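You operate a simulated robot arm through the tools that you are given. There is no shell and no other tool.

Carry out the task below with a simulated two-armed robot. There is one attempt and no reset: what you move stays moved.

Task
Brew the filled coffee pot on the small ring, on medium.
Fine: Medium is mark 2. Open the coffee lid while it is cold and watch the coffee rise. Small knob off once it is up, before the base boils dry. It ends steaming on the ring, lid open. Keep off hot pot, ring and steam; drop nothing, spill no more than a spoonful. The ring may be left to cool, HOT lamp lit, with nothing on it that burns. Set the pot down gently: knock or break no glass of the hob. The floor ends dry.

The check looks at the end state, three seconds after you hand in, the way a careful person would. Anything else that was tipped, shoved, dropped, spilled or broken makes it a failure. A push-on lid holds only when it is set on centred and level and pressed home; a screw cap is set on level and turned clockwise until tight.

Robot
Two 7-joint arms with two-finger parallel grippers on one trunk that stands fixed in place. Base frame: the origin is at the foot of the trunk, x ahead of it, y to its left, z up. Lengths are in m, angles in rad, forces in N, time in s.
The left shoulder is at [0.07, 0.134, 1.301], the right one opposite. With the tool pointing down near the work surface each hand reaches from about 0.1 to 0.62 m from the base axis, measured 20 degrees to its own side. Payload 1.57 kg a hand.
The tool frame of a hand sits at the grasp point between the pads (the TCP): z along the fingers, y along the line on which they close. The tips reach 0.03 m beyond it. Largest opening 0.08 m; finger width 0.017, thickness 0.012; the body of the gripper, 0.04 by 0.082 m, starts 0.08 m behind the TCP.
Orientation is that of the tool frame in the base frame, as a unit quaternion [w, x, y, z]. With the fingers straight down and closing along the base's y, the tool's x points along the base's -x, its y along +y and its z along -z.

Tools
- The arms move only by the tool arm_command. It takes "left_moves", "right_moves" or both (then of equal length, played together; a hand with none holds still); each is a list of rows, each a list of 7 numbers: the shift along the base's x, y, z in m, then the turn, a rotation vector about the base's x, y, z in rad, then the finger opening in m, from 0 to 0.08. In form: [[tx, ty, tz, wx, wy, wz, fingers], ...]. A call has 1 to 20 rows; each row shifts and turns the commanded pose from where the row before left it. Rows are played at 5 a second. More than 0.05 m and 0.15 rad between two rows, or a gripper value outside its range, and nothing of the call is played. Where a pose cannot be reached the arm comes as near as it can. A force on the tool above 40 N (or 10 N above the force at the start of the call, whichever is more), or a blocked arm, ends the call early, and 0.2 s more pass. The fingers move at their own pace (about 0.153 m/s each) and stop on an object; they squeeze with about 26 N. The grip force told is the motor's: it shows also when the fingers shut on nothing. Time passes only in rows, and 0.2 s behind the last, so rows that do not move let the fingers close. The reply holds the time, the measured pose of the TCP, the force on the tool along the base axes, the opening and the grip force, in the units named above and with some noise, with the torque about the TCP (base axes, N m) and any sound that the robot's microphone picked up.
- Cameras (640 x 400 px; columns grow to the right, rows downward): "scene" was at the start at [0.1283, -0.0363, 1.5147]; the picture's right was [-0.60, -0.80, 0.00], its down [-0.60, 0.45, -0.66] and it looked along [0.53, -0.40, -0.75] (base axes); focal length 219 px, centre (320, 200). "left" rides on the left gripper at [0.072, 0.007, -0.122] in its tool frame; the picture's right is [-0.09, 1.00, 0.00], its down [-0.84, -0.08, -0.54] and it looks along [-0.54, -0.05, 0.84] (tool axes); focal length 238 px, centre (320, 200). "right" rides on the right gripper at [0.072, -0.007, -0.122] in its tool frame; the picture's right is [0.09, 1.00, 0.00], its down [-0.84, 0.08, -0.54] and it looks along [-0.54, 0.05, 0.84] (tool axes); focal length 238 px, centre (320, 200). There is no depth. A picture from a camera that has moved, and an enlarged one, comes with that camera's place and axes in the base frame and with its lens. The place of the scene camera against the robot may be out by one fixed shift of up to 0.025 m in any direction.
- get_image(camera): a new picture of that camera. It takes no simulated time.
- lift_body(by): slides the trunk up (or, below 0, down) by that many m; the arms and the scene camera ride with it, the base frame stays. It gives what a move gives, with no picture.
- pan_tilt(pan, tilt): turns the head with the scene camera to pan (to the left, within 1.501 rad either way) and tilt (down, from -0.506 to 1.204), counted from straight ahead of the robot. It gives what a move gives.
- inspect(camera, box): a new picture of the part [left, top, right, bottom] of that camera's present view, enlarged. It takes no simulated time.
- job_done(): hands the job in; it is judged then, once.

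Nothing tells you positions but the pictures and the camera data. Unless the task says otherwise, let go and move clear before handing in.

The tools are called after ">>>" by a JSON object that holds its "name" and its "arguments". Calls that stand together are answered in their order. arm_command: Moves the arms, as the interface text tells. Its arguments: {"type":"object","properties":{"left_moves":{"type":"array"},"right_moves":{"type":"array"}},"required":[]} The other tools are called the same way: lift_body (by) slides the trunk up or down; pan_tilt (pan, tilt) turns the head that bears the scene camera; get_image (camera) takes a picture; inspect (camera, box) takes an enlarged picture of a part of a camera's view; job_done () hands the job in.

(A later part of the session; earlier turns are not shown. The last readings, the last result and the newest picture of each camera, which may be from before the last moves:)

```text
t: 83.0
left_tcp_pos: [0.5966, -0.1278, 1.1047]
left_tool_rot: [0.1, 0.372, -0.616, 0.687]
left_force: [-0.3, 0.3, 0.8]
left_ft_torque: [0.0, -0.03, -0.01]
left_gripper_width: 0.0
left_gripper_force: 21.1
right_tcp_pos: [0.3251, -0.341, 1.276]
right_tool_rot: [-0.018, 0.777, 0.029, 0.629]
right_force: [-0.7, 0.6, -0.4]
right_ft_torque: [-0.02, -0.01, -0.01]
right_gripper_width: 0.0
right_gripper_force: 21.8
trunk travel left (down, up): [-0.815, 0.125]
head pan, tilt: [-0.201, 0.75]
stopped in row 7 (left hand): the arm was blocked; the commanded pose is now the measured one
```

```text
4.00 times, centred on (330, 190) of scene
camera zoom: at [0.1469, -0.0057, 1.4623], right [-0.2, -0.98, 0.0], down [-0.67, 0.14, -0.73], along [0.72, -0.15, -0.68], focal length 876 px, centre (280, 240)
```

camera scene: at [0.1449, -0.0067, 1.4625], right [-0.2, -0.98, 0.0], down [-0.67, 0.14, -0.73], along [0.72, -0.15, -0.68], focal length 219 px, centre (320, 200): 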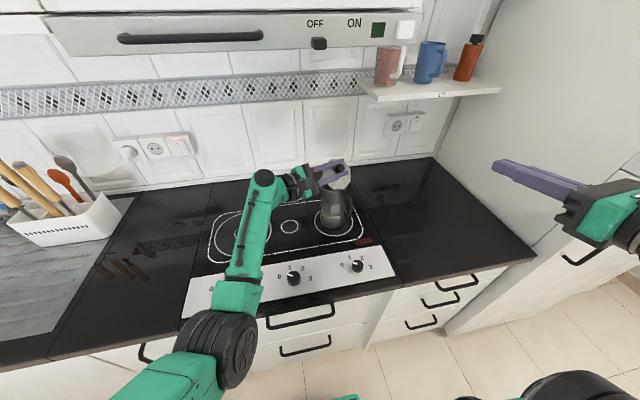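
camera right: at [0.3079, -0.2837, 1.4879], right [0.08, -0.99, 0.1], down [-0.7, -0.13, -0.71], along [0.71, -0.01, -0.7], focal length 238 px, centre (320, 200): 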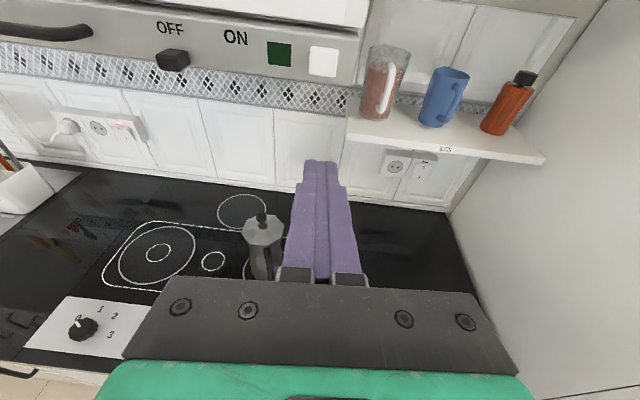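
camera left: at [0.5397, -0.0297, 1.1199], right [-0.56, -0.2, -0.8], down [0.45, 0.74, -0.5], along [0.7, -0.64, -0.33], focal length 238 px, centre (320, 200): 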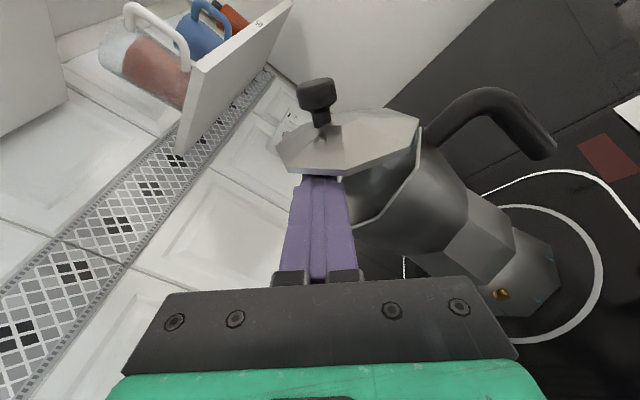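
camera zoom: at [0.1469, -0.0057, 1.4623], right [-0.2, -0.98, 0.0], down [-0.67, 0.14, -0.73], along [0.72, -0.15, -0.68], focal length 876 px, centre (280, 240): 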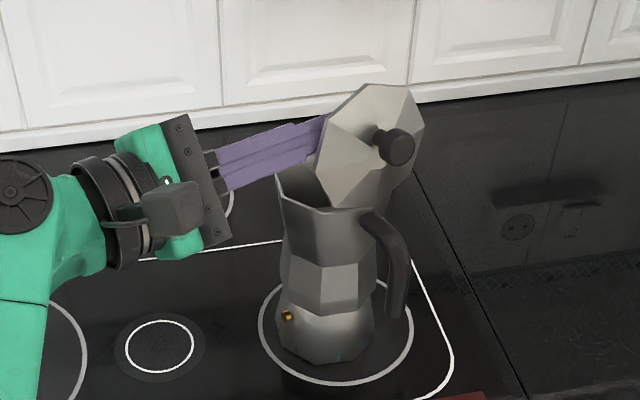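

The arm reports being blocked although there's no load at the fingers, so something other than the lid is limiting it. I'll look at the whole scene.

>>> {"name": "get_image", "arguments": {"camera": "scene"}}

>>> {"name": "get_image", "arguments": {"camera": "left"}}

>>> {"name": "get_image", "arguments": {"camera": "right"}}

```text
taken
camera scene: at [0.1469, -0.0057, 1.4623], right [-0.2, -0.98, 0.0], down [-0.67, 0.14, -0.73], along [0.72, -0.15, -0.68], focal length 219 px, centre (320, 200)
```

scene: 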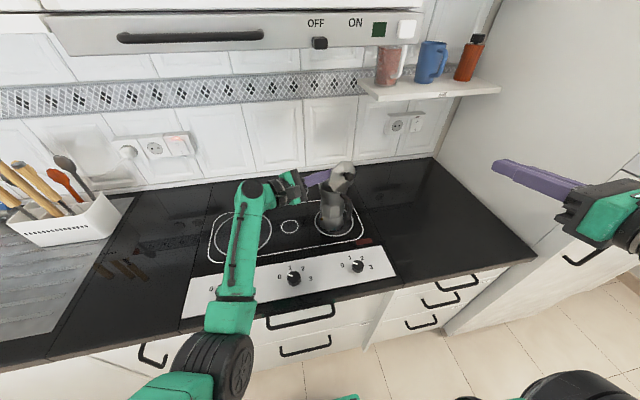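

```text
taken
camera left: at [0.4938, -0.0385, 1.1497], right [-0.53, -0.19, -0.83], down [0.43, 0.78, -0.45], along [0.73, -0.59, -0.34], focal length 238 px, centre (320, 200)
```

left: 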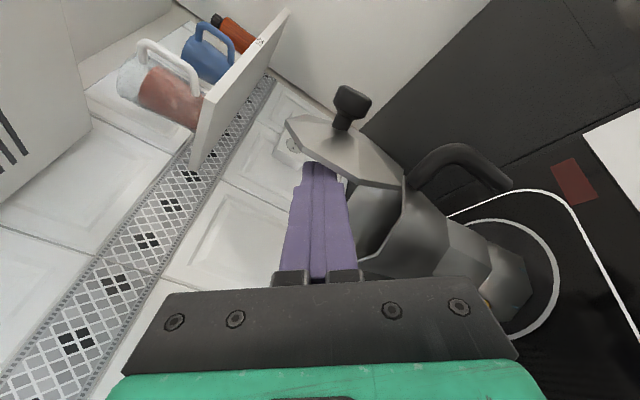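

```text
taken
camera right: at [0.2216, -0.3398, 1.3718], right [0.08, -0.99, 0.1], down [-0.7, -0.13, -0.7], along [0.71, -0.01, -0.7], focal length 238 px, centre (320, 200)
```

right: 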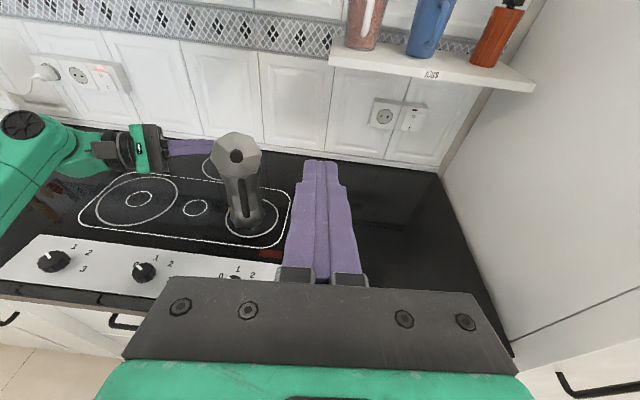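

The lid is at roughly 75 degrees and the pot is steady; the block is the left wrist's bend limit as the hand comes nearer. I'll swing the fingers to point more forward, which frees the wrist, then continue pushing with the fingertips.

>>> {"name": "arm_command", "arguments": {"left_moves": [[0.002, 0.002, 0.002, 0, 0, 0.1, 0.0], [0, 0, 0.001, 0, 0, 0.1, 0.0], [0, 0, 0.001, 0, 0, 0.1, 0.0], [0, 0, 0, 0, 0, 0.1, 0.0], [0, 0, 0, 0, 0, 0, 0.0]]}}

>>> {"name": "get_image", "arguments": {"camera": "left"}}

>>> {"name": "inspect", "arguments": {"camera": "scene", "box": [270, 140, 390, 240]}}

```text
t: 83.8
left_tcp_pos: [0.6306, -0.0663, 1.1172]
left_tool_rot: [-0.077, 0.445, -0.584, 0.675]
left_force: [0.4, -0.5, -0.6]
left_ft_torque: [0.01, 0.0, 0.01]
left_gripper_width: 0.0
left_gripper_force: 20.9
right_tcp_pos: [0.3255, -0.3412, 1.2757]
right_tool_rot: [-0.018, 0.778, 0.029, 0.628]
right_force: [-0.3, -0.5, 0.3]
right_ft_torque: [0.01, 0.01, 0.03]
right_gripper_width: 0.0
right_gripper_force: 21.1
trunk travel left (down, up): [-0.815, 0.125]
head pan, tilt: [-0.201, 0.75]
stopped in row 4 (left hand): the arm was blocked; the commanded pose is now the measured one
```

```text
taken
camera left: at [0.5012, -0.025, 1.1571], right [-0.36, -0.25, -0.9], down [0.16, 0.94, -0.32], along [0.92, -0.25, -0.3], focal length 238 px, centre (320, 200)
```

left: 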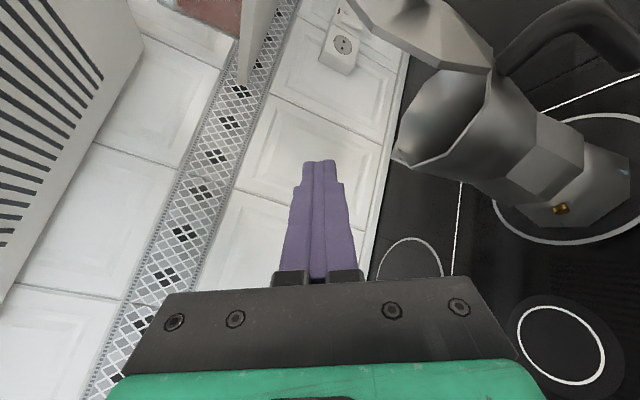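

```text
4.00 times, centred on (330, 190) of scene
camera zoom: at [0.1465, -0.0064, 1.4624], right [-0.2, -0.98, 0.0], down [-0.67, 0.14, -0.73], along [0.72, -0.15, -0.68], focal length 876 px, centre (280, 240)
```

zoom: 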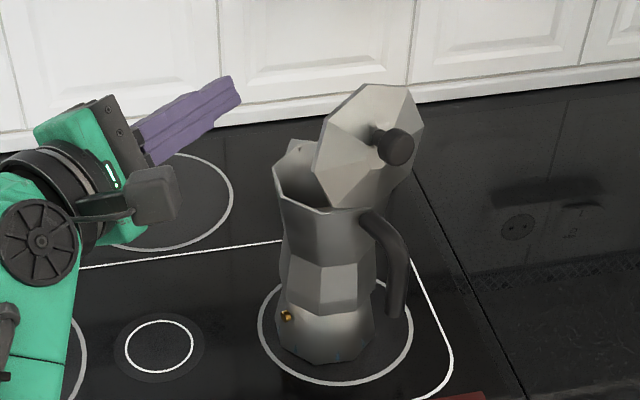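

The hand swung clear of the pot, and the lid is staying at about 75 degrees. I'll try bringing the fingers in behind the lid's left edge with this more forward-pointing posture.

>>> {"name": "arm_command", "arguments": {"left_moves": [[-0.008, -0.009, -0.001, 0, 0, 0, 0.0], [-0.008, -0.009, -0.001, 0, 0, 0, 0.0], [-0.008, -0.009, -0.001, 0, 0, 0, 0.0], [0, 0, 0, 0, 0, 0, 0.0]]}}

>>> {"name": "get_image", "arguments": {"camera": "left"}}

>>> {"name": "inspect", "arguments": {"camera": "scene", "box": [270, 140, 390, 240]}}

```text
t: 85.0
left_tcp_pos: [0.6294, -0.0588, 1.1412]
left_tool_rot: [-0.131, 0.426, -0.593, 0.67]
left_force: [0.1, 0.7, -1.1]
left_ft_torque: [0.0, 0.0, 0.0]
left_gripper_width: 0.0
left_gripper_force: 21.6
right_tcp_pos: [0.3245, -0.3398, 1.2757]
right_tool_rot: [-0.016, 0.777, 0.028, 0.629]
right_force: [-0.2, 0.3, 0.7]
right_ft_torque: [0.01, 0.01, -0.01]
right_gripper_width: 0.0
right_gripper_force: 21.2
trunk travel left (down, up): [-0.815, 0.125]
head pan, tilt: [-0.201, 0.75]
stopped in row 4 (left hand): the arm was blocked; the commanded pose is now the measured one
```

```text
taken
camera left: at [0.4953, -0.0266, 1.1722], right [-0.27, -0.2, -0.94], down [0.14, 0.96, -0.24], along [0.95, -0.19, -0.24], focal length 238 px, centre (320, 200)
```

left: 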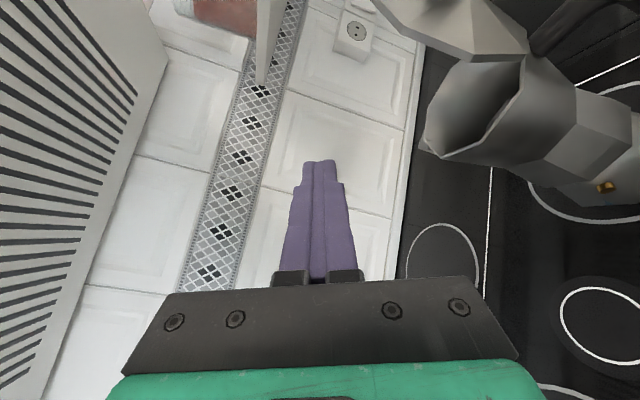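

```text
4.00 times, centred on (330, 190) of scene
camera zoom: at [0.1468, -0.0058, 1.4623], right [-0.2, -0.98, 0.0], down [-0.67, 0.14, -0.73], along [0.72, -0.15, -0.68], focal length 876 px, centre (280, 240)
```

zoom: 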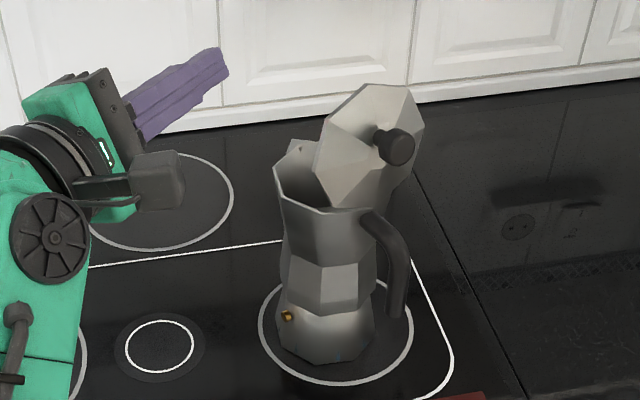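

The hand's camera is now on the inside of the wrist bend and is touching the forearm, which is what blocks it. I'll roll the hand back so the camera is on top.

>>> {"name": "arm_command", "arguments": {"left_moves": [[0, 0.004, 0, -0.1017, 0.0956, 0.0093, 0.0], [0, 0.004, 0, -0.1017, 0.0956, 0.0093, 0.0], [0, 0.002, 0, -0.1017, 0.0956, 0.0093, 0.0], [0, 0, 0, -0.1017, 0.0956, 0.0093, 0.0], [0, 0, 0, -0.1017, 0.0956, 0.0093, 0.0], [0, 0, 0, -0.1017, 0.0956, 0.0093, 0.0], [0, 0, 0, -0.1017, 0.0956, 0.0093, 0.0], [0, 0, 0, -0.1017, 0.0956, 0.0093, 0.0]]}}

>>> {"name": "get_image", "arguments": {"camera": "left"}}

>>> {"name": "get_image", "arguments": {"camera": "scene"}}

```text
t: 85.9
left_tcp_pos: [0.6436, 0.0037, 1.1107]
left_tool_rot: [-0.032, 0.568, -0.505, 0.65]
left_force: [0.1, -0.1, -0.5]
left_ft_torque: [0.0, -0.01, 0.02]
left_gripper_width: 0.0002
left_gripper_force: 21.8
right_tcp_pos: [0.3268, -0.3396, 1.2758]
right_tool_rot: [-0.016, 0.777, 0.028, 0.629]
right_force: [0.4, -0.2, -0.1]
right_ft_torque: [-0.02, 0.02, 0.02]
right_gripper_width: 0.0
right_gripper_force: 21.1
trunk travel left (down, up): [-0.815, 0.125]
head pan, tilt: [-0.201, 0.75]
stopped in row 4 (left hand): the arm was blocked; the commanded pose is now the measured one
```

```text
taken
camera left: at [0.5208, 0.0322, 1.175], right [-0.5, -0.43, -0.75], down [-0.08, 0.89, -0.46], along [0.86, -0.16, -0.47], focal length 238 px, centre (320, 200)
```

left: 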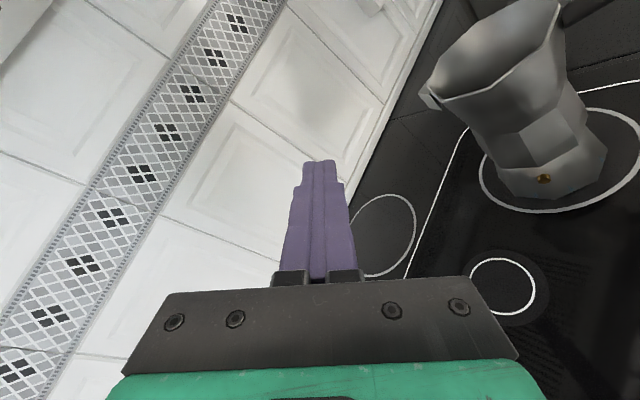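

```text
taken
camera scene: at [0.1468, -0.0057, 1.4623], right [-0.2, -0.98, 0.0], down [-0.67, 0.14, -0.73], along [0.72, -0.15, -0.68], focal length 219 px, centre (320, 200)
```

scene: 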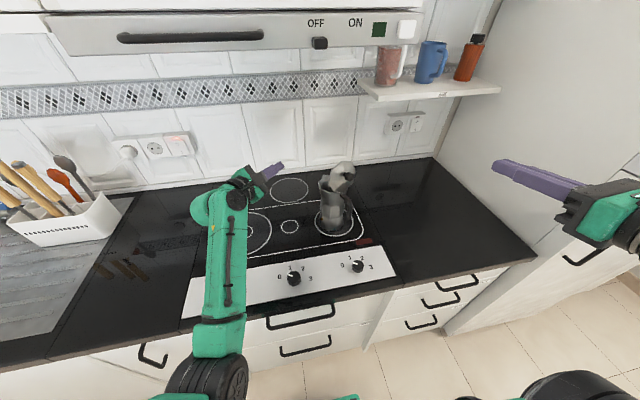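

The left arm is clear of the pot but in an awkward posture. I'll draw it back to the left to recover a comfortable configuration.

>>> {"name": "arm_command", "arguments": {"left_moves": [[-0.02, 0.02, 0.01, 0, 0, 0, 0.0], [-0.02, 0.02, 0.01, 0, 0, 0, 0.0], [-0.02, 0.02, 0.01, 0, 0, 0, 0.0], [-0.02, 0.02, 0.01, 0, 0, 0, 0.0]]}}

>>> {"name": "get_image", "arguments": {"camera": "scene"}}

```text
t: 86.9
left_tcp_pos: [0.5636, 0.0836, 1.1504]
left_tool_rot: [-0.032, 0.567, -0.504, 0.651]
left_force: [-0.6, -0.1, 0.0]
left_ft_torque: [0.02, -0.02, -0.01]
left_gripper_width: 0.0
left_gripper_force: 21.5
right_tcp_pos: [0.3246, -0.3399, 1.2766]
right_tool_rot: [-0.016, 0.777, 0.028, 0.629]
right_force: [1.0, 0.1, -0.1]
right_ft_torque: [-0.05, -0.02, 0.0]
right_gripper_width: 0.0
right_gripper_force: 21.6
trunk travel left (down, up): [-0.815, 0.125]
head pan, tilt: [-0.201, 0.75]
```

```text
taken
camera scene: at [0.1456, -0.0051, 1.4624], right [-0.2, -0.98, 0.0], down [-0.67, 0.14, -0.73], along [0.72, -0.15, -0.68], focal length 219 px, centre (320, 200)
```

scene: 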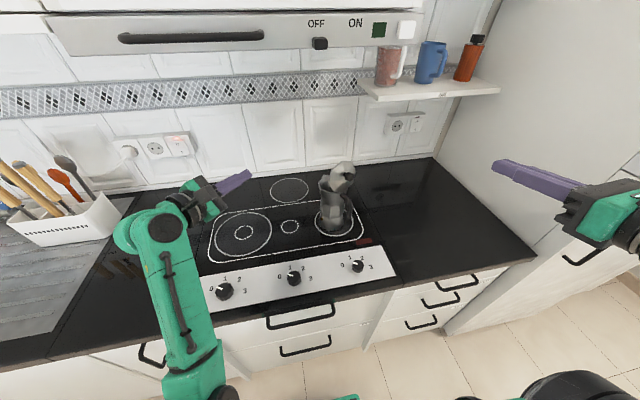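

The arm follows commands again. I'll restore the level, camera-up, rightward-pointing orientation here, in free space.

>>> {"name": "arm_command", "arguments": {"left_moves": [[-0.005, 0, 0.0, -0.0815, 0.079, -0.0652, 0.0], [-0.005, 0, 0.0, -0.0815, 0.079, -0.0652, 0.0], [-0.005, 0, 0, -0.0815, 0.079, -0.0652, 0.0], [-0.005, 0, 0, -0.0815, 0.079, -0.0652, 0.0], [-0.005, 0, 0, -0.0815, 0.079, -0.0652, 0.0], [-0.005, 0, 0, -0.0815, 0.079, -0.0652, 0.0], [0, 0, 0, -0.0815, 0.079, -0.0652, 0.0]]}}

>>> {"name": "get_image", "arguments": {"camera": "left"}}

>>> {"name": "get_image", "arguments": {"camera": "scene"}}

>>> {"name": "inspect", "arguments": {"camera": "right", "box": [180, 110, 320, 260]}}

```text
t: 88.5
left_tcp_pos: [0.533, 0.0824, 1.1514]
left_tool_rot: [0.408, 0.581, -0.405, 0.577]
left_force: [0.1, 0.2, -0.8]
left_ft_torque: [0.0, 0.0, 0.01]
left_gripper_width: 0.0
left_gripper_force: 21.7
right_tcp_pos: [0.3258, -0.3385, 1.276]
right_tool_rot: [-0.018, 0.777, 0.029, 0.629]
right_force: [0.4, -0.4, 0.3]
right_ft_torque: [0.0, 0.03, 0.02]
right_gripper_width: 0.0
right_gripper_force: 20.9
trunk travel left (down, up): [-0.815, 0.125]
head pan, tilt: [-0.201, 0.75]
```

```text
taken
camera left: at [0.4864, 0.1956, 1.2221], right [-0.94, -0.34, -0.09], down [-0.12, 0.54, -0.84], along [0.33, -0.77, -0.54], focal length 238 px, centre (320, 200)
```

left: 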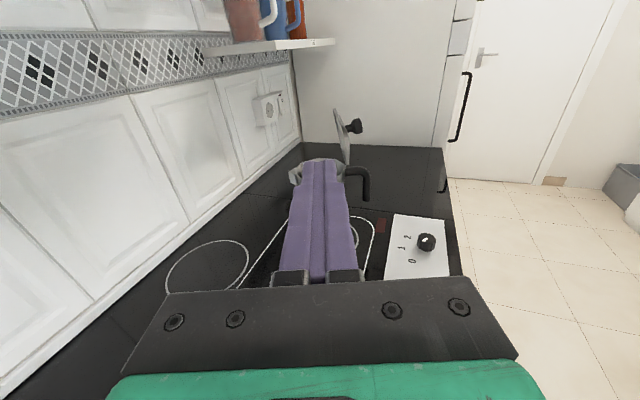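

```text
taken
camera scene: at [0.1474, -0.0054, 1.4623], right [-0.2, -0.98, 0.0], down [-0.67, 0.14, -0.73], along [0.72, -0.15, -0.68], focal length 219 px, centre (320, 200)
```

scene: 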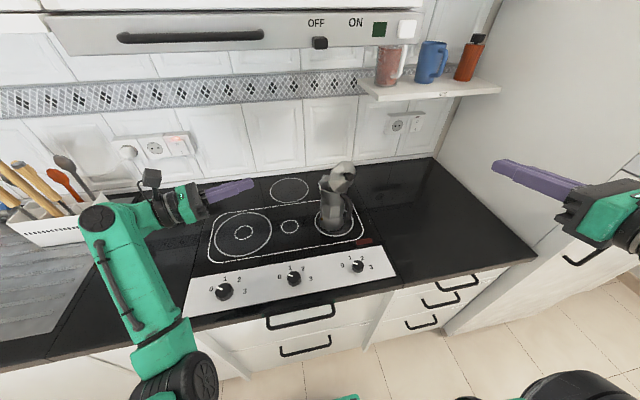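

```text
2.67 times, centred on (250, 185) of right
camera zoom: at [0.2221, -0.3396, 1.3718], right [0.08, -0.99, 0.1], down [-0.7, -0.13, -0.7], along [0.71, -0.01, -0.7], focal length 636 px, centre (507, 240)
```

zoom: 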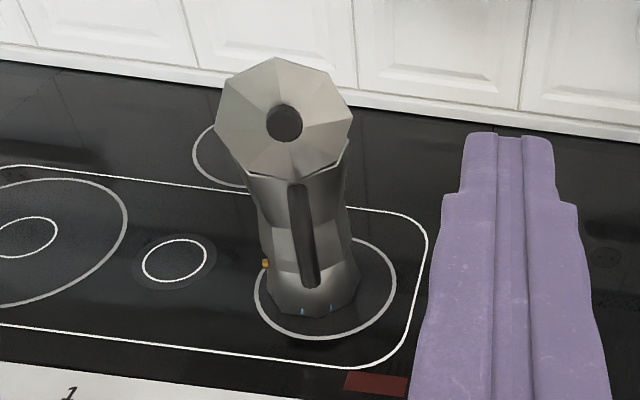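

The lid is at about 76 degrees, and the pot stands level with its base under a centimetre left of centre. With the camera on top, the left wrist can bend freely, so I'll come in behind the lid again.

>>> {"name": "arm_command", "arguments": {"left_moves": [[0.02, -0.035, -0.005, 0, 0, 0, 0.0], [0.02, -0.035, -0.01, 0, 0, 0, 0.0], [0.02, -0.03, -0.013, 0, 0, 0, 0.0], [0.012, -0.03, -0.013, 0, 0, 0, 0.0], [0, 0, 0, 0, 0, 0, 0.0]]}}

>>> {"name": "get_image", "arguments": {"camera": "left"}}

>>> {"name": "inspect", "arguments": {"camera": "scene", "box": [270, 140, 390, 240]}}

```text
t: 89.7
left_tcp_pos: [0.6058, -0.0491, 1.1103]
left_tool_rot: [0.407, 0.58, -0.406, 0.577]
left_force: [-0.9, 1.0, 0.1]
left_ft_torque: [0.02, 0.02, -0.01]
left_gripper_width: 0.0001
left_gripper_force: 20.9
right_tcp_pos: [0.3244, -0.3404, 1.2754]
right_tool_rot: [-0.017, 0.777, 0.028, 0.628]
right_force: [0.4, 0.4, -0.2]
right_ft_torque: [-0.04, 0.02, -0.01]
right_gripper_width: 0.0
right_gripper_force: 20.6
trunk travel left (down, up): [-0.815, 0.125]
head pan, tilt: [-0.201, 0.75]
```

```text
taken
camera left: at [0.557, 0.0638, 1.1815], right [-0.94, -0.34, -0.09], down [-0.12, 0.54, -0.84], along [0.33, -0.77, -0.54], focal length 238 px, centre (320, 200)
```

left: 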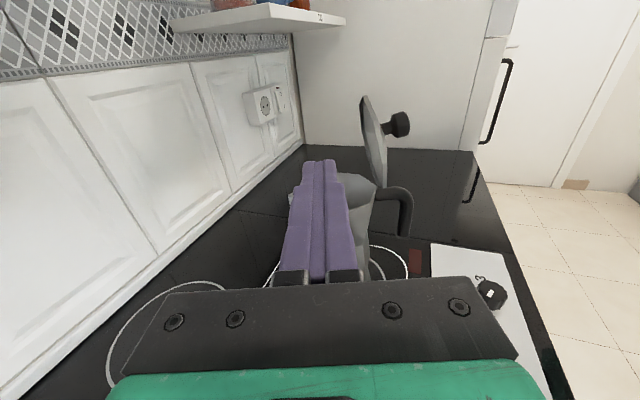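

```text
4.00 times, centred on (330, 190) of scene
camera zoom: at [0.1465, -0.0053, 1.4624], right [-0.2, -0.98, 0.0], down [-0.67, 0.14, -0.73], along [0.72, -0.15, -0.68], focal length 876 px, centre (280, 240)
```

zoom: 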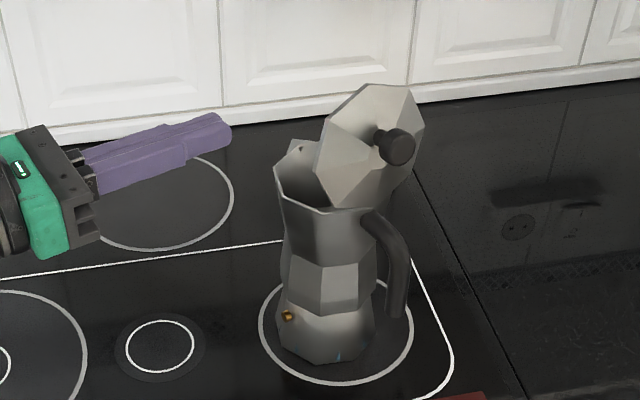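

From here the lid appears edge-on at about 80-85 degrees, with my fingers well clear on its inner side. I'll insert alongside it.

>>> {"name": "arm_command", "arguments": {"left_moves": [[0.0068, -0.0188, 0, 0, 0, 0, 0.0], [0.0068, -0.0188, 0, 0, 0, 0, 0.0], [0.0068, -0.0188, 0, 0, 0, 0, 0.0], [0.0051, -0.0141, 0, 0, 0, 0, 0.0], [0, 0, 0, 0, 0, 0, 0.0]]}}

>>> {"name": "get_image", "arguments": {"camera": "left"}}

>>> {"name": "inspect", "arguments": {"camera": "scene", "box": [270, 140, 390, 240]}}

```text
t: 90.9
left_tcp_pos: [0.6306, -0.1193, 1.1095]
left_tool_rot: [0.407, 0.58, -0.405, 0.578]
left_force: [-0.1, 0.0, 0.4]
left_ft_torque: [0.03, 0.0, -0.01]
left_gripper_width: 0.0
left_gripper_force: 21.7
right_tcp_pos: [0.3258, -0.3398, 1.2767]
right_tool_rot: [-0.017, 0.777, 0.028, 0.628]
right_force: [0.0, -0.8, -0.5]
right_ft_torque: [0.01, 0.0, 0.04]
right_gripper_width: 0.0
right_gripper_force: 21.2
trunk travel left (down, up): [-0.815, 0.125]
head pan, tilt: [-0.201, 0.75]
```

```text
taken
camera left: at [0.5823, -0.0059, 1.181], right [-0.94, -0.34, -0.09], down [-0.12, 0.54, -0.84], along [0.33, -0.77, -0.54], focal length 238 px, centre (320, 200)
```

left: 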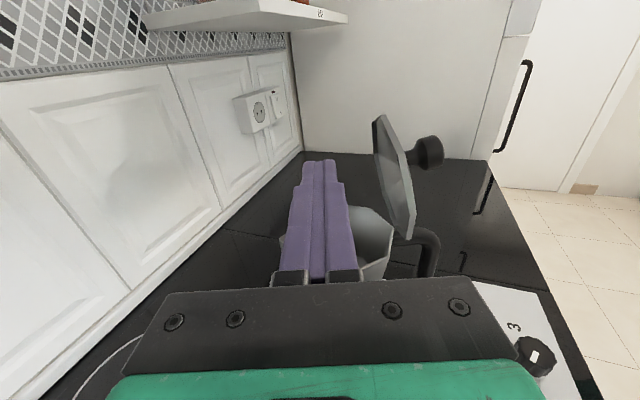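

```text
4.00 times, centred on (330, 190) of scene
camera zoom: at [0.1467, -0.0055, 1.4623], right [-0.2, -0.98, 0.0], down [-0.67, 0.14, -0.73], along [0.72, -0.15, -0.68], focal length 876 px, centre (280, 240)
```

zoom: 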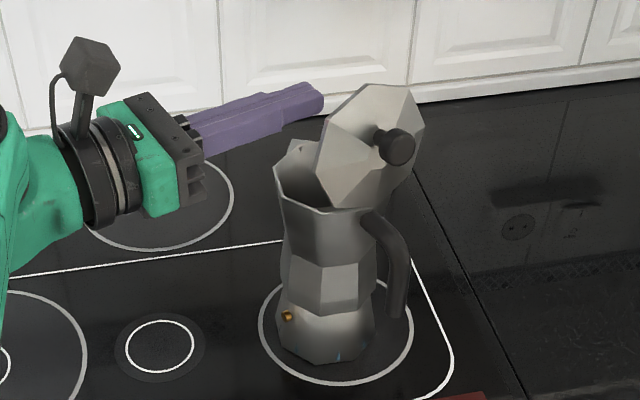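

The fingers are beside the lid's inner face with about 3 cm to go. I'll sweep towards the handle in small steps.

>>> {"name": "arm_command", "arguments": {"left_moves": [[-0.0055, -0.0023, 0, 0, 0, 0, 0.0], [-0.0055, -0.0023, 0, 0, 0, 0, 0.0], [-0.0055, -0.0023, 0, 0, 0, 0, 0.0], [-0.0055, -0.0023, 0, 0, 0, 0, 0.0], [0, 0, 0, 0, 0, 0, 0.0]]}}

>>> {"name": "get_image", "arguments": {"camera": "left"}}

>>> {"name": "inspect", "arguments": {"camera": "scene", "box": [270, 140, 390, 240]}}

```text
t: 92.1
left_tcp_pos: [0.6081, -0.1279, 1.1096]
left_tool_rot: [0.407, 0.581, -0.405, 0.577]
left_force: [0.6, 0.1, 0.3]
left_ft_torque: [0.01, -0.02, 0.0]
left_gripper_width: 0.0
left_gripper_force: 21.1
right_tcp_pos: [0.3256, -0.34, 1.2771]
right_tool_rot: [-0.017, 0.778, 0.028, 0.628]
right_force: [0.0, 0.0, 0.3]
right_ft_torque: [-0.02, 0.02, -0.04]
right_gripper_width: 0.0
right_gripper_force: 21.2
trunk travel left (down, up): [-0.815, 0.125]
head pan, tilt: [-0.201, 0.75]
```

```text
taken
camera left: at [0.5615, -0.0147, 1.1809], right [-0.94, -0.34, -0.09], down [-0.12, 0.54, -0.84], along [0.33, -0.77, -0.54], focal length 238 px, centre (320, 200)
```

left: 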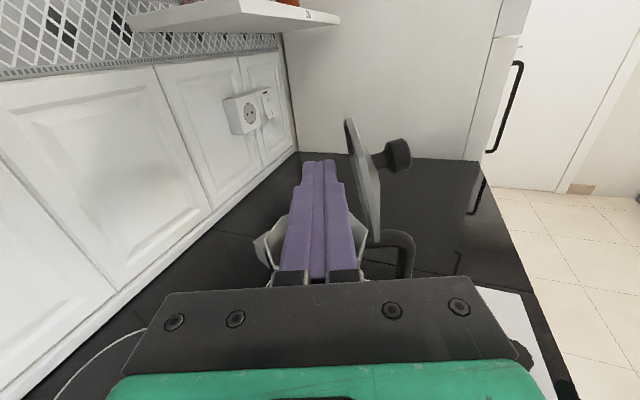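

```text
4.00 times, centred on (330, 190) of scene
camera zoom: at [0.1469, -0.0057, 1.4623], right [-0.2, -0.98, 0.0], down [-0.67, 0.14, -0.73], along [0.72, -0.15, -0.68], focal length 876 px, centre (280, 240)
```

zoom: 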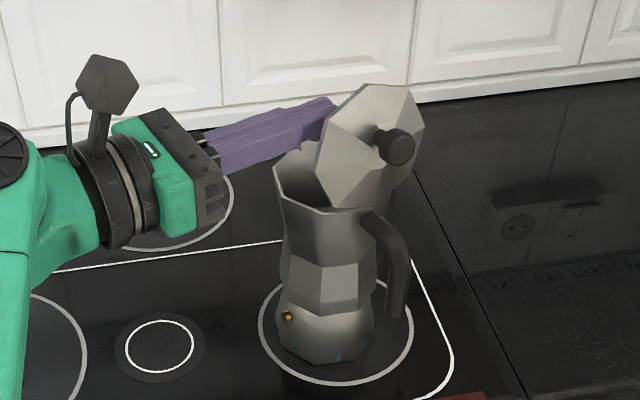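

>>> {"name": "arm_command", "arguments": {"left_moves": [[-0.0046, -0.002, 0.0005, 0, 0, 0, 0.0], [-0.0046, -0.002, 0.0005, 0, 0, 0, 0.0], [-0.0046, -0.002, 0.0005, 0, 0, 0, 0.0], [-0.0046, -0.002, 0.0005, 0, 0, 0, 0.0], [0, 0, 0, 0, 0, 0, 0.0]]}}

>>> {"name": "get_image", "arguments": {"camera": "left"}}

>>> {"name": "inspect", "arguments": {"camera": "scene", "box": [270, 140, 390, 240]}}

```text
t: 93.5
left_tcp_pos: [0.6057, -0.1108, 1.1132]
left_tool_rot: [0.38, 0.588, -0.409, 0.585]
left_force: [-0.6, 1.0, -0.4]
left_ft_torque: [0.01, 0.0, -0.02]
left_gripper_width: 0.0
left_gripper_force: 21.3
right_tcp_pos: [0.3246, -0.3405, 1.2756]
right_tool_rot: [-0.017, 0.777, 0.029, 0.628]
right_force: [0.7, -0.1, -0.4]
right_ft_torque: [-0.01, 0.01, 0.01]
right_gripper_width: 0.0
right_gripper_force: 21.4
trunk travel left (down, up): [-0.815, 0.125]
head pan, tilt: [-0.201, 0.75]
stopped in row 5 (left hand): the arm was blocked; the commanded pose is now the measured one
```

```text
taken
camera left: at [0.5522, -0.0019, 1.1874], right [-0.92, -0.37, -0.12], down [-0.12, 0.56, -0.82], along [0.37, -0.74, -0.56], focal length 238 px, centre (320, 200)
```

left: 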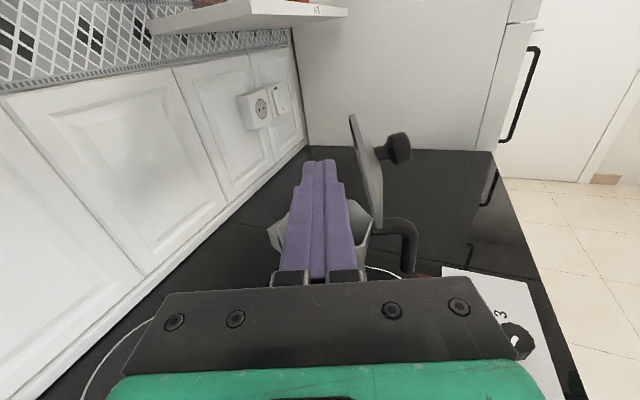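

```text
4.00 times, centred on (330, 190) of scene
camera zoom: at [0.1469, -0.0057, 1.4623], right [-0.2, -0.98, 0.0], down [-0.67, 0.14, -0.73], along [0.72, -0.15, -0.68], focal length 876 px, centre (280, 240)
```

zoom: 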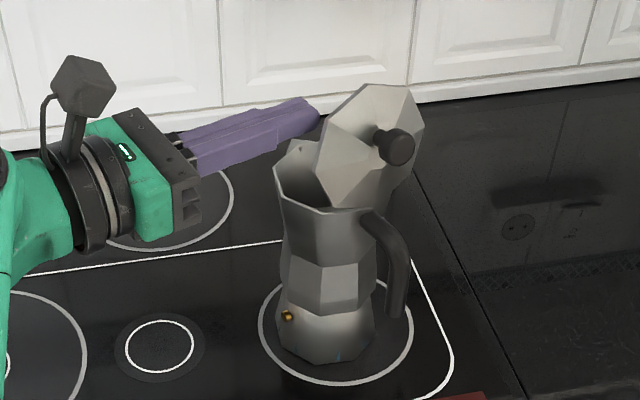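

The wrist's bend limit stops the hand at this spot again. I'll back out, point the fingers more forward with the camera still on top, and push the lid by its left edge instead.

>>> {"name": "arm_command", "arguments": {"left_moves": [[0.005, 0.02, 0.0, 0, 0, 0, 0.0], [-0.003, 0.03, 0.0, 0, 0, 0.05, 0.0], [-0.005, 0.015, 0.0, 0, 0, 0.1, 0.0], [-0.005, 0.005, 0.0, 0, 0, 0.1, 0.0], [-0.005, 0, 0, 0, 0, 0.1, 0.0], [0, 0, 0, 0, 0, 0, 0.0]]}}

>>> {"name": "get_image", "arguments": {"camera": "left"}}

>>> {"name": "get_image", "arguments": {"camera": "scene"}}

```text
t: 94.8
left_tcp_pos: [0.62, 0.0044, 1.1785]
left_tool_rot: [0.188, 0.618, -0.34, 0.683]
left_force: [-0.9, 0.0, 0.1]
left_ft_torque: [0.01, 0.02, -0.01]
left_gripper_width: 0.0
left_gripper_force: 21.1
right_tcp_pos: [0.3251, -0.34, 1.2764]
right_tool_rot: [-0.016, 0.778, 0.028, 0.628]
right_force: [0.2, -0.3, -0.8]
right_ft_torque: [-0.02, 0.02, 0.0]
right_gripper_width: 0.0002
right_gripper_force: 21.0
trunk travel left (down, up): [-0.815, 0.125]
head pan, tilt: [-0.201, 0.75]
stopped in row 6 (left hand): the arm was blocked; the commanded pose is now the measured one
```

```text
taken
camera left: at [0.5174, 0.0743, 1.245], right [-0.66, -0.68, -0.32], down [-0.2, 0.57, -0.8], along [0.73, -0.46, -0.51], focal length 238 px, centre (320, 200)
```

left: 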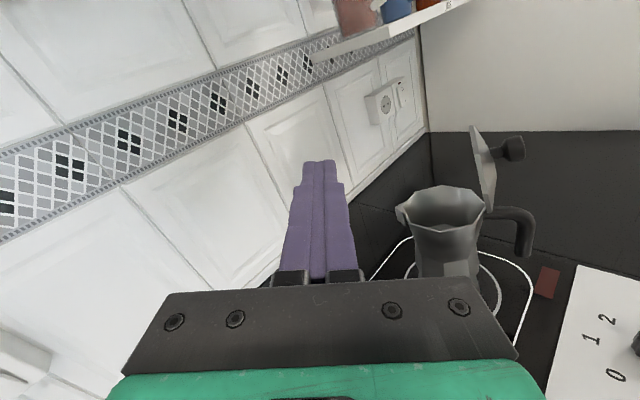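

```text
taken
camera scene: at [0.1463, -0.0058, 1.4624], right [-0.2, -0.98, 0.0], down [-0.67, 0.14, -0.73], along [0.72, -0.15, -0.68], focal length 219 px, centre (320, 200)
```

scene: 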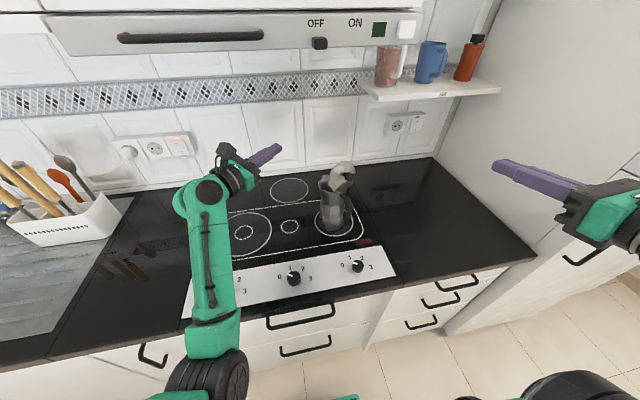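

The lid is standing open at about 80 degrees and holds. The left arm keeps hitting its limits, so I'll retract it and use the right hand from above to press the knob down gently and take the lid past vertical.

>>> {"name": "arm_command", "arguments": {"left_moves": [[-0.02, 0.025, 0.01, 0, 0, 0, 0.0], [-0.025, 0.03, 0.01, 0, 0, 0, 0.0], [-0.025, 0.03, 0.01, 0, 0, 0, 0.0], [-0.025, 0.03, 0, 0, 0, 0, 0.0], [-0.025, 0.03, 0, 0, 0, 0, 0.0], [-0.02, 0.02, 0, 0, 0, 0, 0.0], [0, 0, 0, 0, 0, 0, 0.0], [0, 0, 0, 0, 0, 0, 0.0]], "right_moves": [[0.01, 0.01, 0, -0.0092, 0.1317, 0, 0.0], [0.01, 0.01, 0, -0.0092, 0.1317, 0, 0.0], [0.01, 0.01, 0, -0.0092, 0.1317, 0, 0.0], [0.01, 0.01, 0, -0.0092, 0.1317, 0, 0.0], [0.01, 0.01, 0, -0.0092, 0.1317, 0, 0.0], [0.01, 0.01, 0, 0, 0, 0.112, 0.0], [0.01, 0.01, 0, 0, 0, 0.112, 0.0], [0, 0, 0, 0, 0, 0.112, 0.0]]}}

>>> {"name": "get_image", "arguments": {"camera": "right"}}

>>> {"name": "get_image", "arguments": {"camera": "scene"}}

```text
t: 96.6
left_tcp_pos: [0.4802, 0.1659, 1.2079]
left_tool_rot: [0.191, 0.617, -0.34, 0.683]
left_force: [-0.1, -0.5, 0.2]
left_ft_torque: [0.0, -0.01, -0.02]
left_gripper_width: 0.0001
left_gripper_force: 21.5
right_tcp_pos: [0.3943, -0.2707, 1.2753]
right_tool_rot: [-0.065, 0.919, 0.192, 0.337]
right_force: [-0.2, -0.7, 0.0]
right_ft_torque: [-0.02, 0.0, -0.02]
right_gripper_width: 0.0001
right_gripper_force: 21.1
trunk travel left (down, up): [-0.815, 0.125]
head pan, tilt: [-0.201, 0.75]
```

```text
taken
camera right: at [0.3709, -0.273, 1.4148], right [0.46, -0.88, 0.07], down [-0.88, -0.47, -0.12], along [0.14, 0.0, -0.99], focal length 238 px, centre (320, 200)
```

right: 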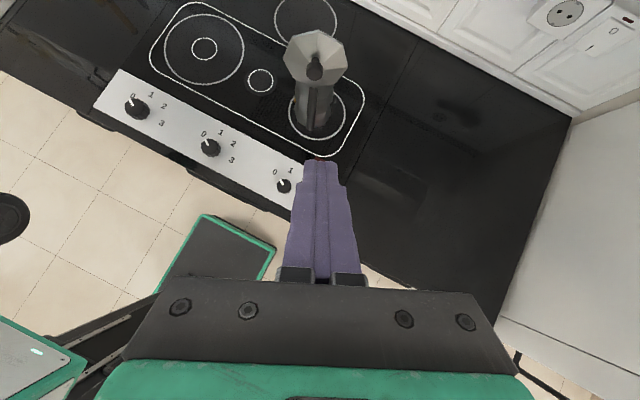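

```text
taken
camera scene: at [0.1472, -0.0062, 1.4623], right [-0.2, -0.98, 0.0], down [-0.67, 0.14, -0.73], along [0.72, -0.15, -0.68], focal length 219 px, centre (320, 200)
```

scene: 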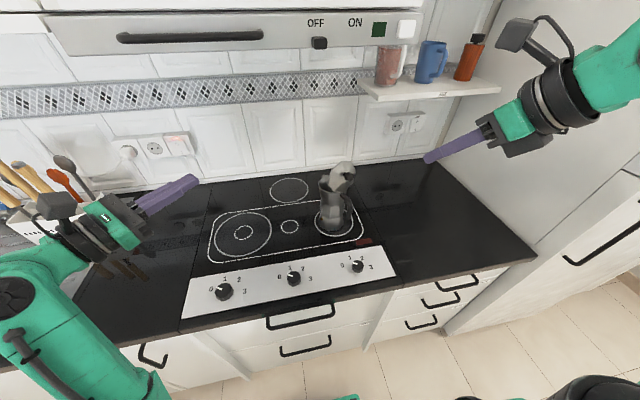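

The right hand is set at a 40-degree tilt, in line with the lid. I'll bring it above and just in front of the raised lid, well under the hood, and look.

>>> {"name": "arm_command", "arguments": {"right_moves": [[0.03, 0.015, -0.008, 0, 0, 0, 0.0], [0.03, 0.015, -0.01, 0, 0, 0, 0.0], [0.03, 0.015, -0.01, 0, 0, 0, 0.0], [0.03, 0.015, -0.01, 0, 0, 0, 0.0], [0.03, 0.015, -0.01, 0, 0, 0, 0.0], [0.02, 0.012, -0.01, 0, 0, 0, 0.0], [0, 0, 0, 0, 0, 0, 0.0]]}}

>>> {"name": "get_image", "arguments": {"camera": "right"}}

>>> {"name": "get_image", "arguments": {"camera": "scene"}}

```text
t: 98.2
left_tcp_pos: [0.4797, 0.1658, 1.2078]
left_tool_rot: [0.192, 0.617, -0.34, 0.683]
left_force: [0.0, -0.3, 0.1]
left_ft_torque: [0.01, 0.02, -0.03]
left_gripper_width: 0.0
left_gripper_force: 21.6
right_tcp_pos: [0.5652, -0.1816, 1.2168]
right_tool_rot: [-0.064, 0.92, 0.19, 0.337]
right_force: [-0.3, 0.6, 0.3]
right_ft_torque: [0.0, -0.04, -0.01]
right_gripper_width: 0.0001
right_gripper_force: 21.6
trunk travel left (down, up): [-0.815, 0.125]
head pan, tilt: [-0.201, 0.75]
```

```text
taken
camera right: at [0.5409, -0.1842, 1.356], right [0.46, -0.89, 0.07], down [-0.88, -0.46, -0.12], along [0.14, 0.0, -0.99], focal length 238 px, centre (320, 200)
```

right: 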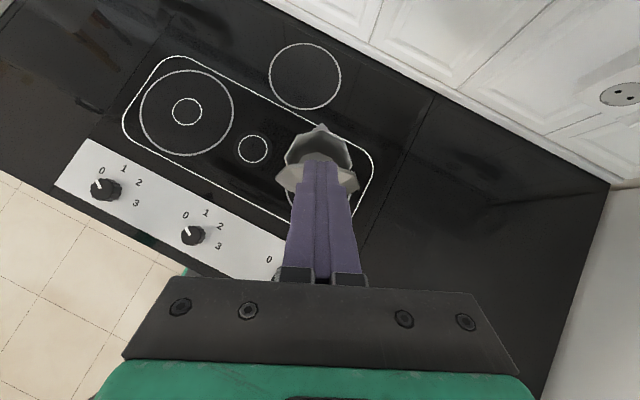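

```text
taken
camera scene: at [0.1464, -0.0061, 1.4624], right [-0.2, -0.98, 0.0], down [-0.67, 0.14, -0.73], along [0.72, -0.15, -0.68], focal length 219 px, centre (320, 200)
```

scene: 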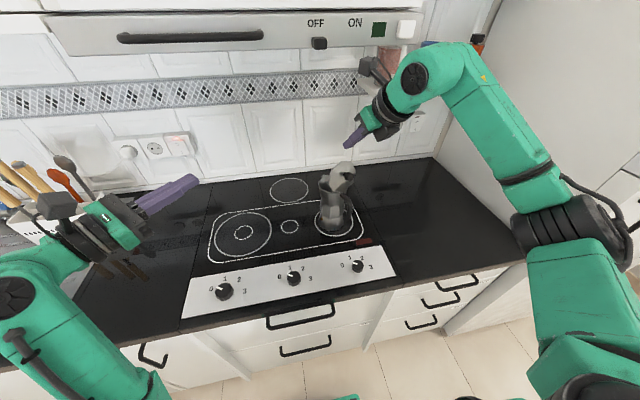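

>>> {"name": "inspect", "arguments": {"camera": "right", "box": [250, 90, 400, 220]}}

>>> {"name": "inspect", "arguments": {"camera": "scene", "box": [290, 110, 410, 210]}}

>>> {"name": "inspect", "arguments": {"camera": "left", "box": [320, 60, 620, 300]}}

```text
3.08 times, centred on (325, 155) of right
camera zoom: at [0.5409, -0.1842, 1.356], right [0.46, -0.89, 0.07], down [-0.88, -0.46, -0.12], along [0.14, 0.0, -0.99], focal length 733 px, centre (305, 338)
```

zoom: 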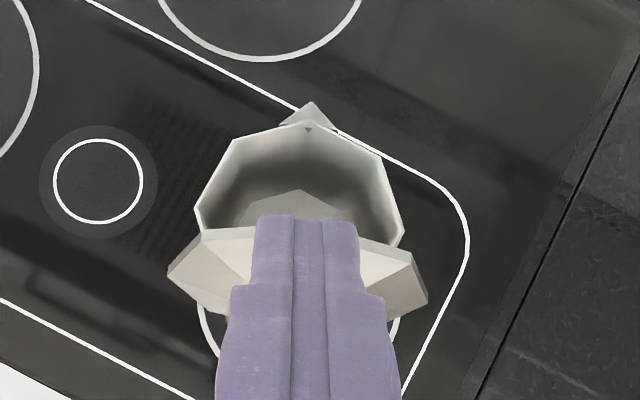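

```text
4.00 times, centred on (350, 160) of scene
camera zoom: at [0.1464, -0.0061, 1.4624], right [-0.2, -0.98, 0.0], down [-0.67, 0.14, -0.73], along [0.72, -0.15, -0.68], focal length 876 px, centre (200, 360)
```

zoom: 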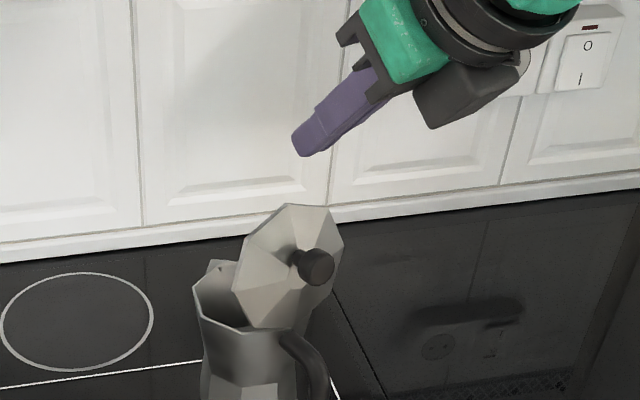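

```text
1.67 times, centred on (470, 180) of left
camera zoom: at [0.376, 0.2369, 1.275], right [-0.66, -0.68, -0.32], down [-0.2, 0.57, -0.8], along [0.72, -0.47, -0.51], focal length 397 px, centre (70, 233)
```

zoom: 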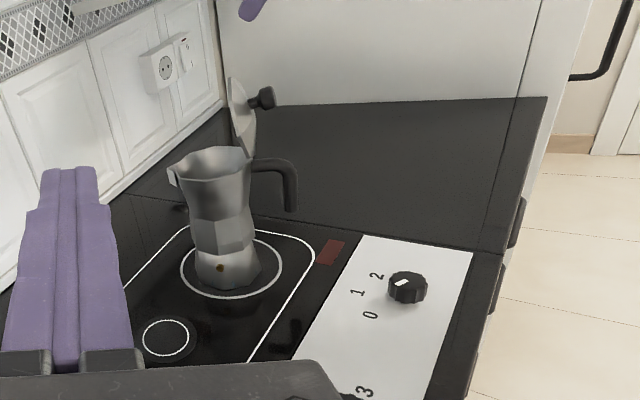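

The left camera gives a fine side view: the lid stands at about 85 degrees with its top at (0.602, -0.169, 1.138). I'll lower the right fingertips just behind the top rim, with a centimetre of clearance, and then draw it a little towards the handle.

>>> {"name": "arm_command", "arguments": {"right_moves": [[0.0119, 0.005, -0.0153, 0, 0, 0, 0.0], [0.0119, 0.005, -0.0153, 0, 0, 0, 0.0], [0.0119, 0.005, -0.0153, 0, 0, 0, 0.0], [0, 0, 0, 0, 0, 0, 0.0]]}}

>>> {"name": "inspect", "arguments": {"camera": "left", "box": [320, 30, 560, 210]}}

>>> {"name": "inspect", "arguments": {"camera": "right", "box": [250, 90, 400, 220]}}

```text
t: 99.2
left_tcp_pos: [0.4798, 0.1678, 1.2077]
left_tool_rot: [0.191, 0.617, -0.34, 0.683]
left_force: [-0.8, 0.0, -0.5]
left_ft_torque: [0.01, -0.01, 0.0]
left_gripper_width: 0.0002
left_gripper_force: 21.5
right_tcp_pos: [0.6, -0.1676, 1.1708]
right_tool_rot: [-0.065, 0.92, 0.192, 0.336]
right_force: [0.3, 1.1, 0.1]
right_ft_torque: [-0.01, -0.02, 0.01]
right_gripper_width: 0.0
right_gripper_force: 21.5
trunk travel left (down, up): [-0.815, 0.125]
head pan, tilt: [-0.201, 0.75]
```

```text
2.22 times, centred on (440, 120) of left
camera zoom: at [0.3763, 0.2372, 1.2749], right [-0.66, -0.68, -0.32], down [-0.2, 0.57, -0.8], along [0.72, -0.47, -0.51], focal length 530 px, centre (53, 378)
```

zoom: 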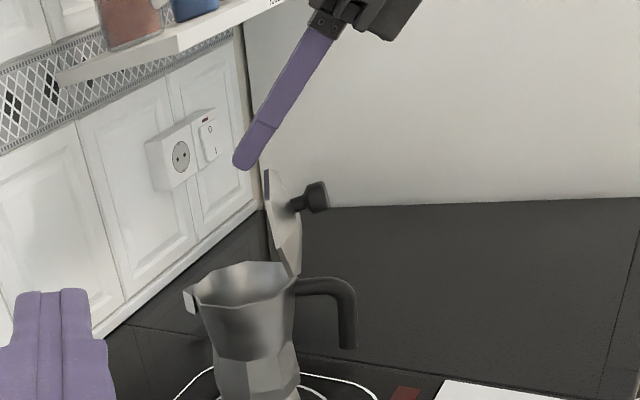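

```text
3.08 times, centred on (325, 155) of right
camera zoom: at [0.5765, -0.1703, 1.3107], right [0.46, -0.89, 0.07], down [-0.88, -0.46, -0.12], along [0.14, 0.0, -0.99], focal length 733 px, centre (305, 338)
```

zoom: 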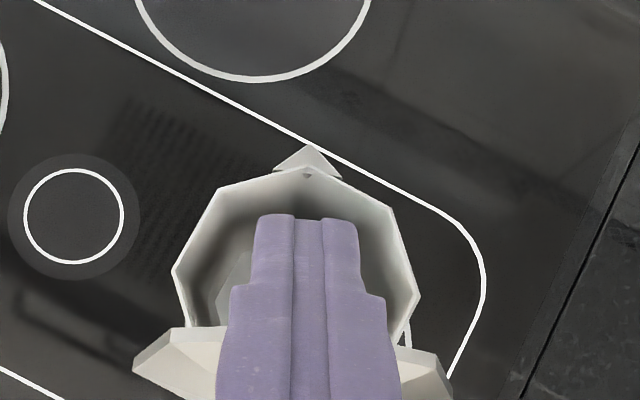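

The side view shows the fingertip just behind and level with the lid's top edge. I'll go 2 cm deeper and then draw back gently.

>>> {"name": "arm_command", "arguments": {"right_moves": [[0.0119, 0.005, -0.0153, 0, 0, 0, 0.0], [-0.0046, -0.002, 0, 0, 0, 0, 0.0], [-0.0046, -0.002, 0, 0, 0, 0, 0.0], [-0.0046, -0.002, 0, 0, 0, 0, 0.0], [0, 0, 0, 0, 0, 0, 0.0]]}}

>>> {"name": "inspect", "arguments": {"camera": "left", "box": [320, 30, 560, 210]}}

```text
t: 100.4
left_tcp_pos: [0.4791, 0.1675, 1.2088]
left_tool_rot: [0.192, 0.617, -0.34, 0.683]
left_force: [0.0, 0.2, -1.0]
left_ft_torque: [0.0, 0.01, 0.01]
left_gripper_width: 0.0003
left_gripper_force: 21.6
right_tcp_pos: [0.5979, -0.169, 1.1565]
right_tool_rot: [-0.065, 0.919, 0.193, 0.337]
right_force: [1.2, 0.2, -0.3]
right_ft_torque: [-0.02, -0.02, 0.04]
right_gripper_width: 0.0
right_gripper_force: 21.6
trunk travel left (down, up): [-0.815, 0.125]
head pan, tilt: [-0.201, 0.75]
```

```text
2.22 times, centred on (440, 120) of left
camera zoom: at [0.3765, 0.2373, 1.2748], right [-0.66, -0.68, -0.32], down [-0.2, 0.57, -0.8], along [0.72, -0.47, -0.51], focal length 530 px, centre (53, 378)
```

zoom: 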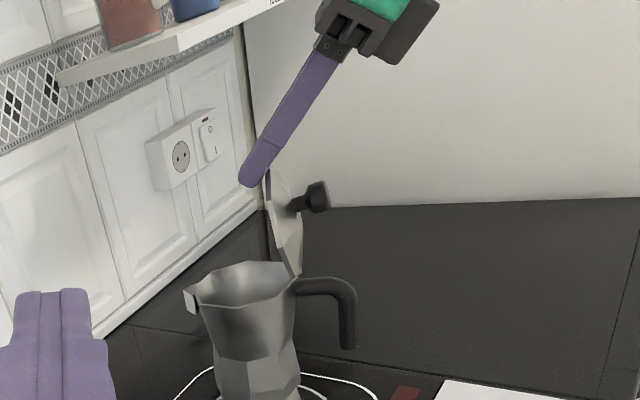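

The finger is touching the rim. I'll draw it on towards the handle in small steps, watching the pot.

>>> {"name": "arm_command", "arguments": {"right_moves": [[-0.0037, -0.0016, 0, 0, 0, 0, 0.0], [-0.0037, -0.0016, 0, 0, 0, 0, 0.0], [-0.0037, -0.0016, 0, 0, 0, 0, 0.0], [0, 0, 0, 0, 0, 0, 0.0]]}}

>>> {"name": "inspect", "arguments": {"camera": "left", "box": [320, 30, 560, 210]}}

```text
t: 101.4
left_tcp_pos: [0.4805, 0.1672, 1.208]
left_tool_rot: [0.192, 0.617, -0.34, 0.683]
left_force: [-0.8, 0.2, 0.3]
left_ft_torque: [0.03, 0.01, -0.03]
left_gripper_width: 0.0003
left_gripper_force: 21.6
right_tcp_pos: [0.5862, -0.1726, 1.1574]
right_tool_rot: [-0.065, 0.92, 0.192, 0.336]
right_force: [0.2, -0.1, 2.3]
right_ft_torque: [0.03, 0.02, 0.02]
right_gripper_width: 0.0002
right_gripper_force: 21.2
trunk travel left (down, up): [-0.815, 0.125]
head pan, tilt: [-0.201, 0.75]
```

```text
2.22 times, centred on (440, 120) of left
camera zoom: at [0.3766, 0.2374, 1.2747], right [-0.66, -0.68, -0.32], down [-0.2, 0.57, -0.8], along [0.72, -0.47, -0.51], focal length 530 px, centre (53, 378)
```

zoom: 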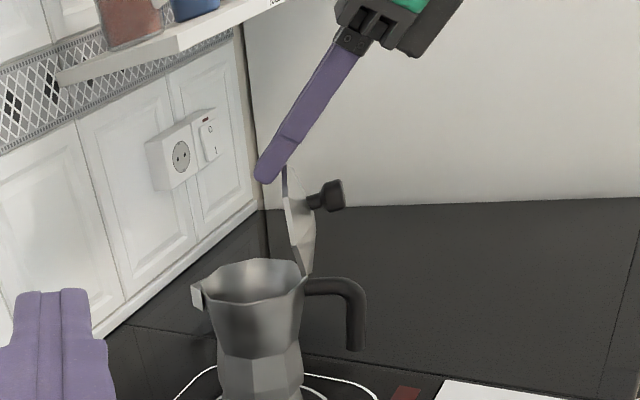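

The pot itself began to lean rather than the lid opening further, so the lid is evidently at its stop. I'll ease the finger forward again slowly to set the pot flat.

>>> {"name": "arm_command", "arguments": {"right_moves": [[0.0025, 0.001, 0.0, 0, 0, 0, 0.0], [0.0025, 0.001, 0.0, 0, 0, 0, 0.0], [0.0025, 0.001, 0.0, 0, 0, 0, 0.0], [0.0025, 0.001, 0.0, 0, 0, 0, 0.0], [0.003, 0.0013, 0, 0, 0, 0, 0.0], [0.004, 0.0017, 0, 0, 0, 0, 0.0], [0.004, 0.0017, 0, 0, 0, 0, 0.0]]}}

>>> {"name": "inspect", "arguments": {"camera": "left", "box": [320, 30, 560, 210]}}

>>> {"name": "inspect", "arguments": {"camera": "left", "box": [320, 60, 620, 300]}}

```text
t: 103.0
left_tcp_pos: [0.4804, 0.1683, 1.2082]
left_tool_rot: [0.192, 0.617, -0.34, 0.683]
left_force: [0.1, 0.5, 0.0]
left_ft_torque: [0.01, 0.02, 0.02]
left_gripper_width: 0.0001
left_gripper_force: 21.4
right_tcp_pos: [0.6084, -0.1654, 1.1559]
right_tool_rot: [-0.064, 0.92, 0.192, 0.337]
right_force: [-0.5, 0.0, -0.3]
right_ft_torque: [0.01, -0.02, -0.01]
right_gripper_width: 0.0
right_gripper_force: 21.6
trunk travel left (down, up): [-0.815, 0.125]
head pan, tilt: [-0.201, 0.75]
```

```text
2.22 times, centred on (440, 120) of left
camera zoom: at [0.3765, 0.2374, 1.2747], right [-0.66, -0.68, -0.32], down [-0.2, 0.57, -0.8], along [0.72, -0.47, -0.51], focal length 530 px, centre (53, 378)
```

zoom: 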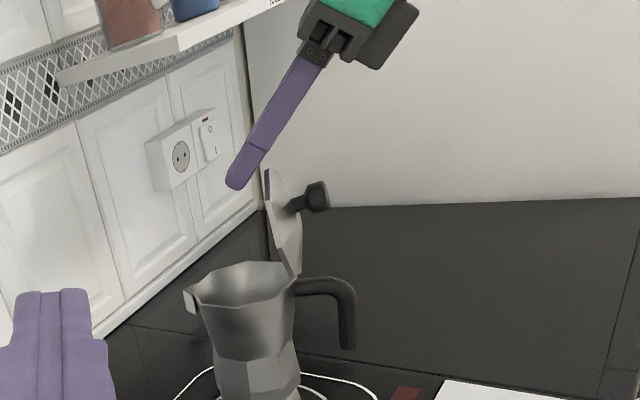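

```text
1.67 times, centred on (470, 180) of left
camera zoom: at [0.3765, 0.2374, 1.2747], right [-0.66, -0.68, -0.32], down [-0.2, 0.57, -0.8], along [0.72, -0.47, -0.51], focal length 397 px, centre (70, 233)
```

zoom: 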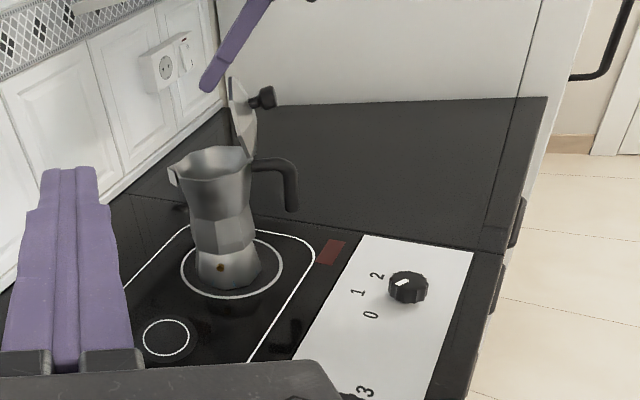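

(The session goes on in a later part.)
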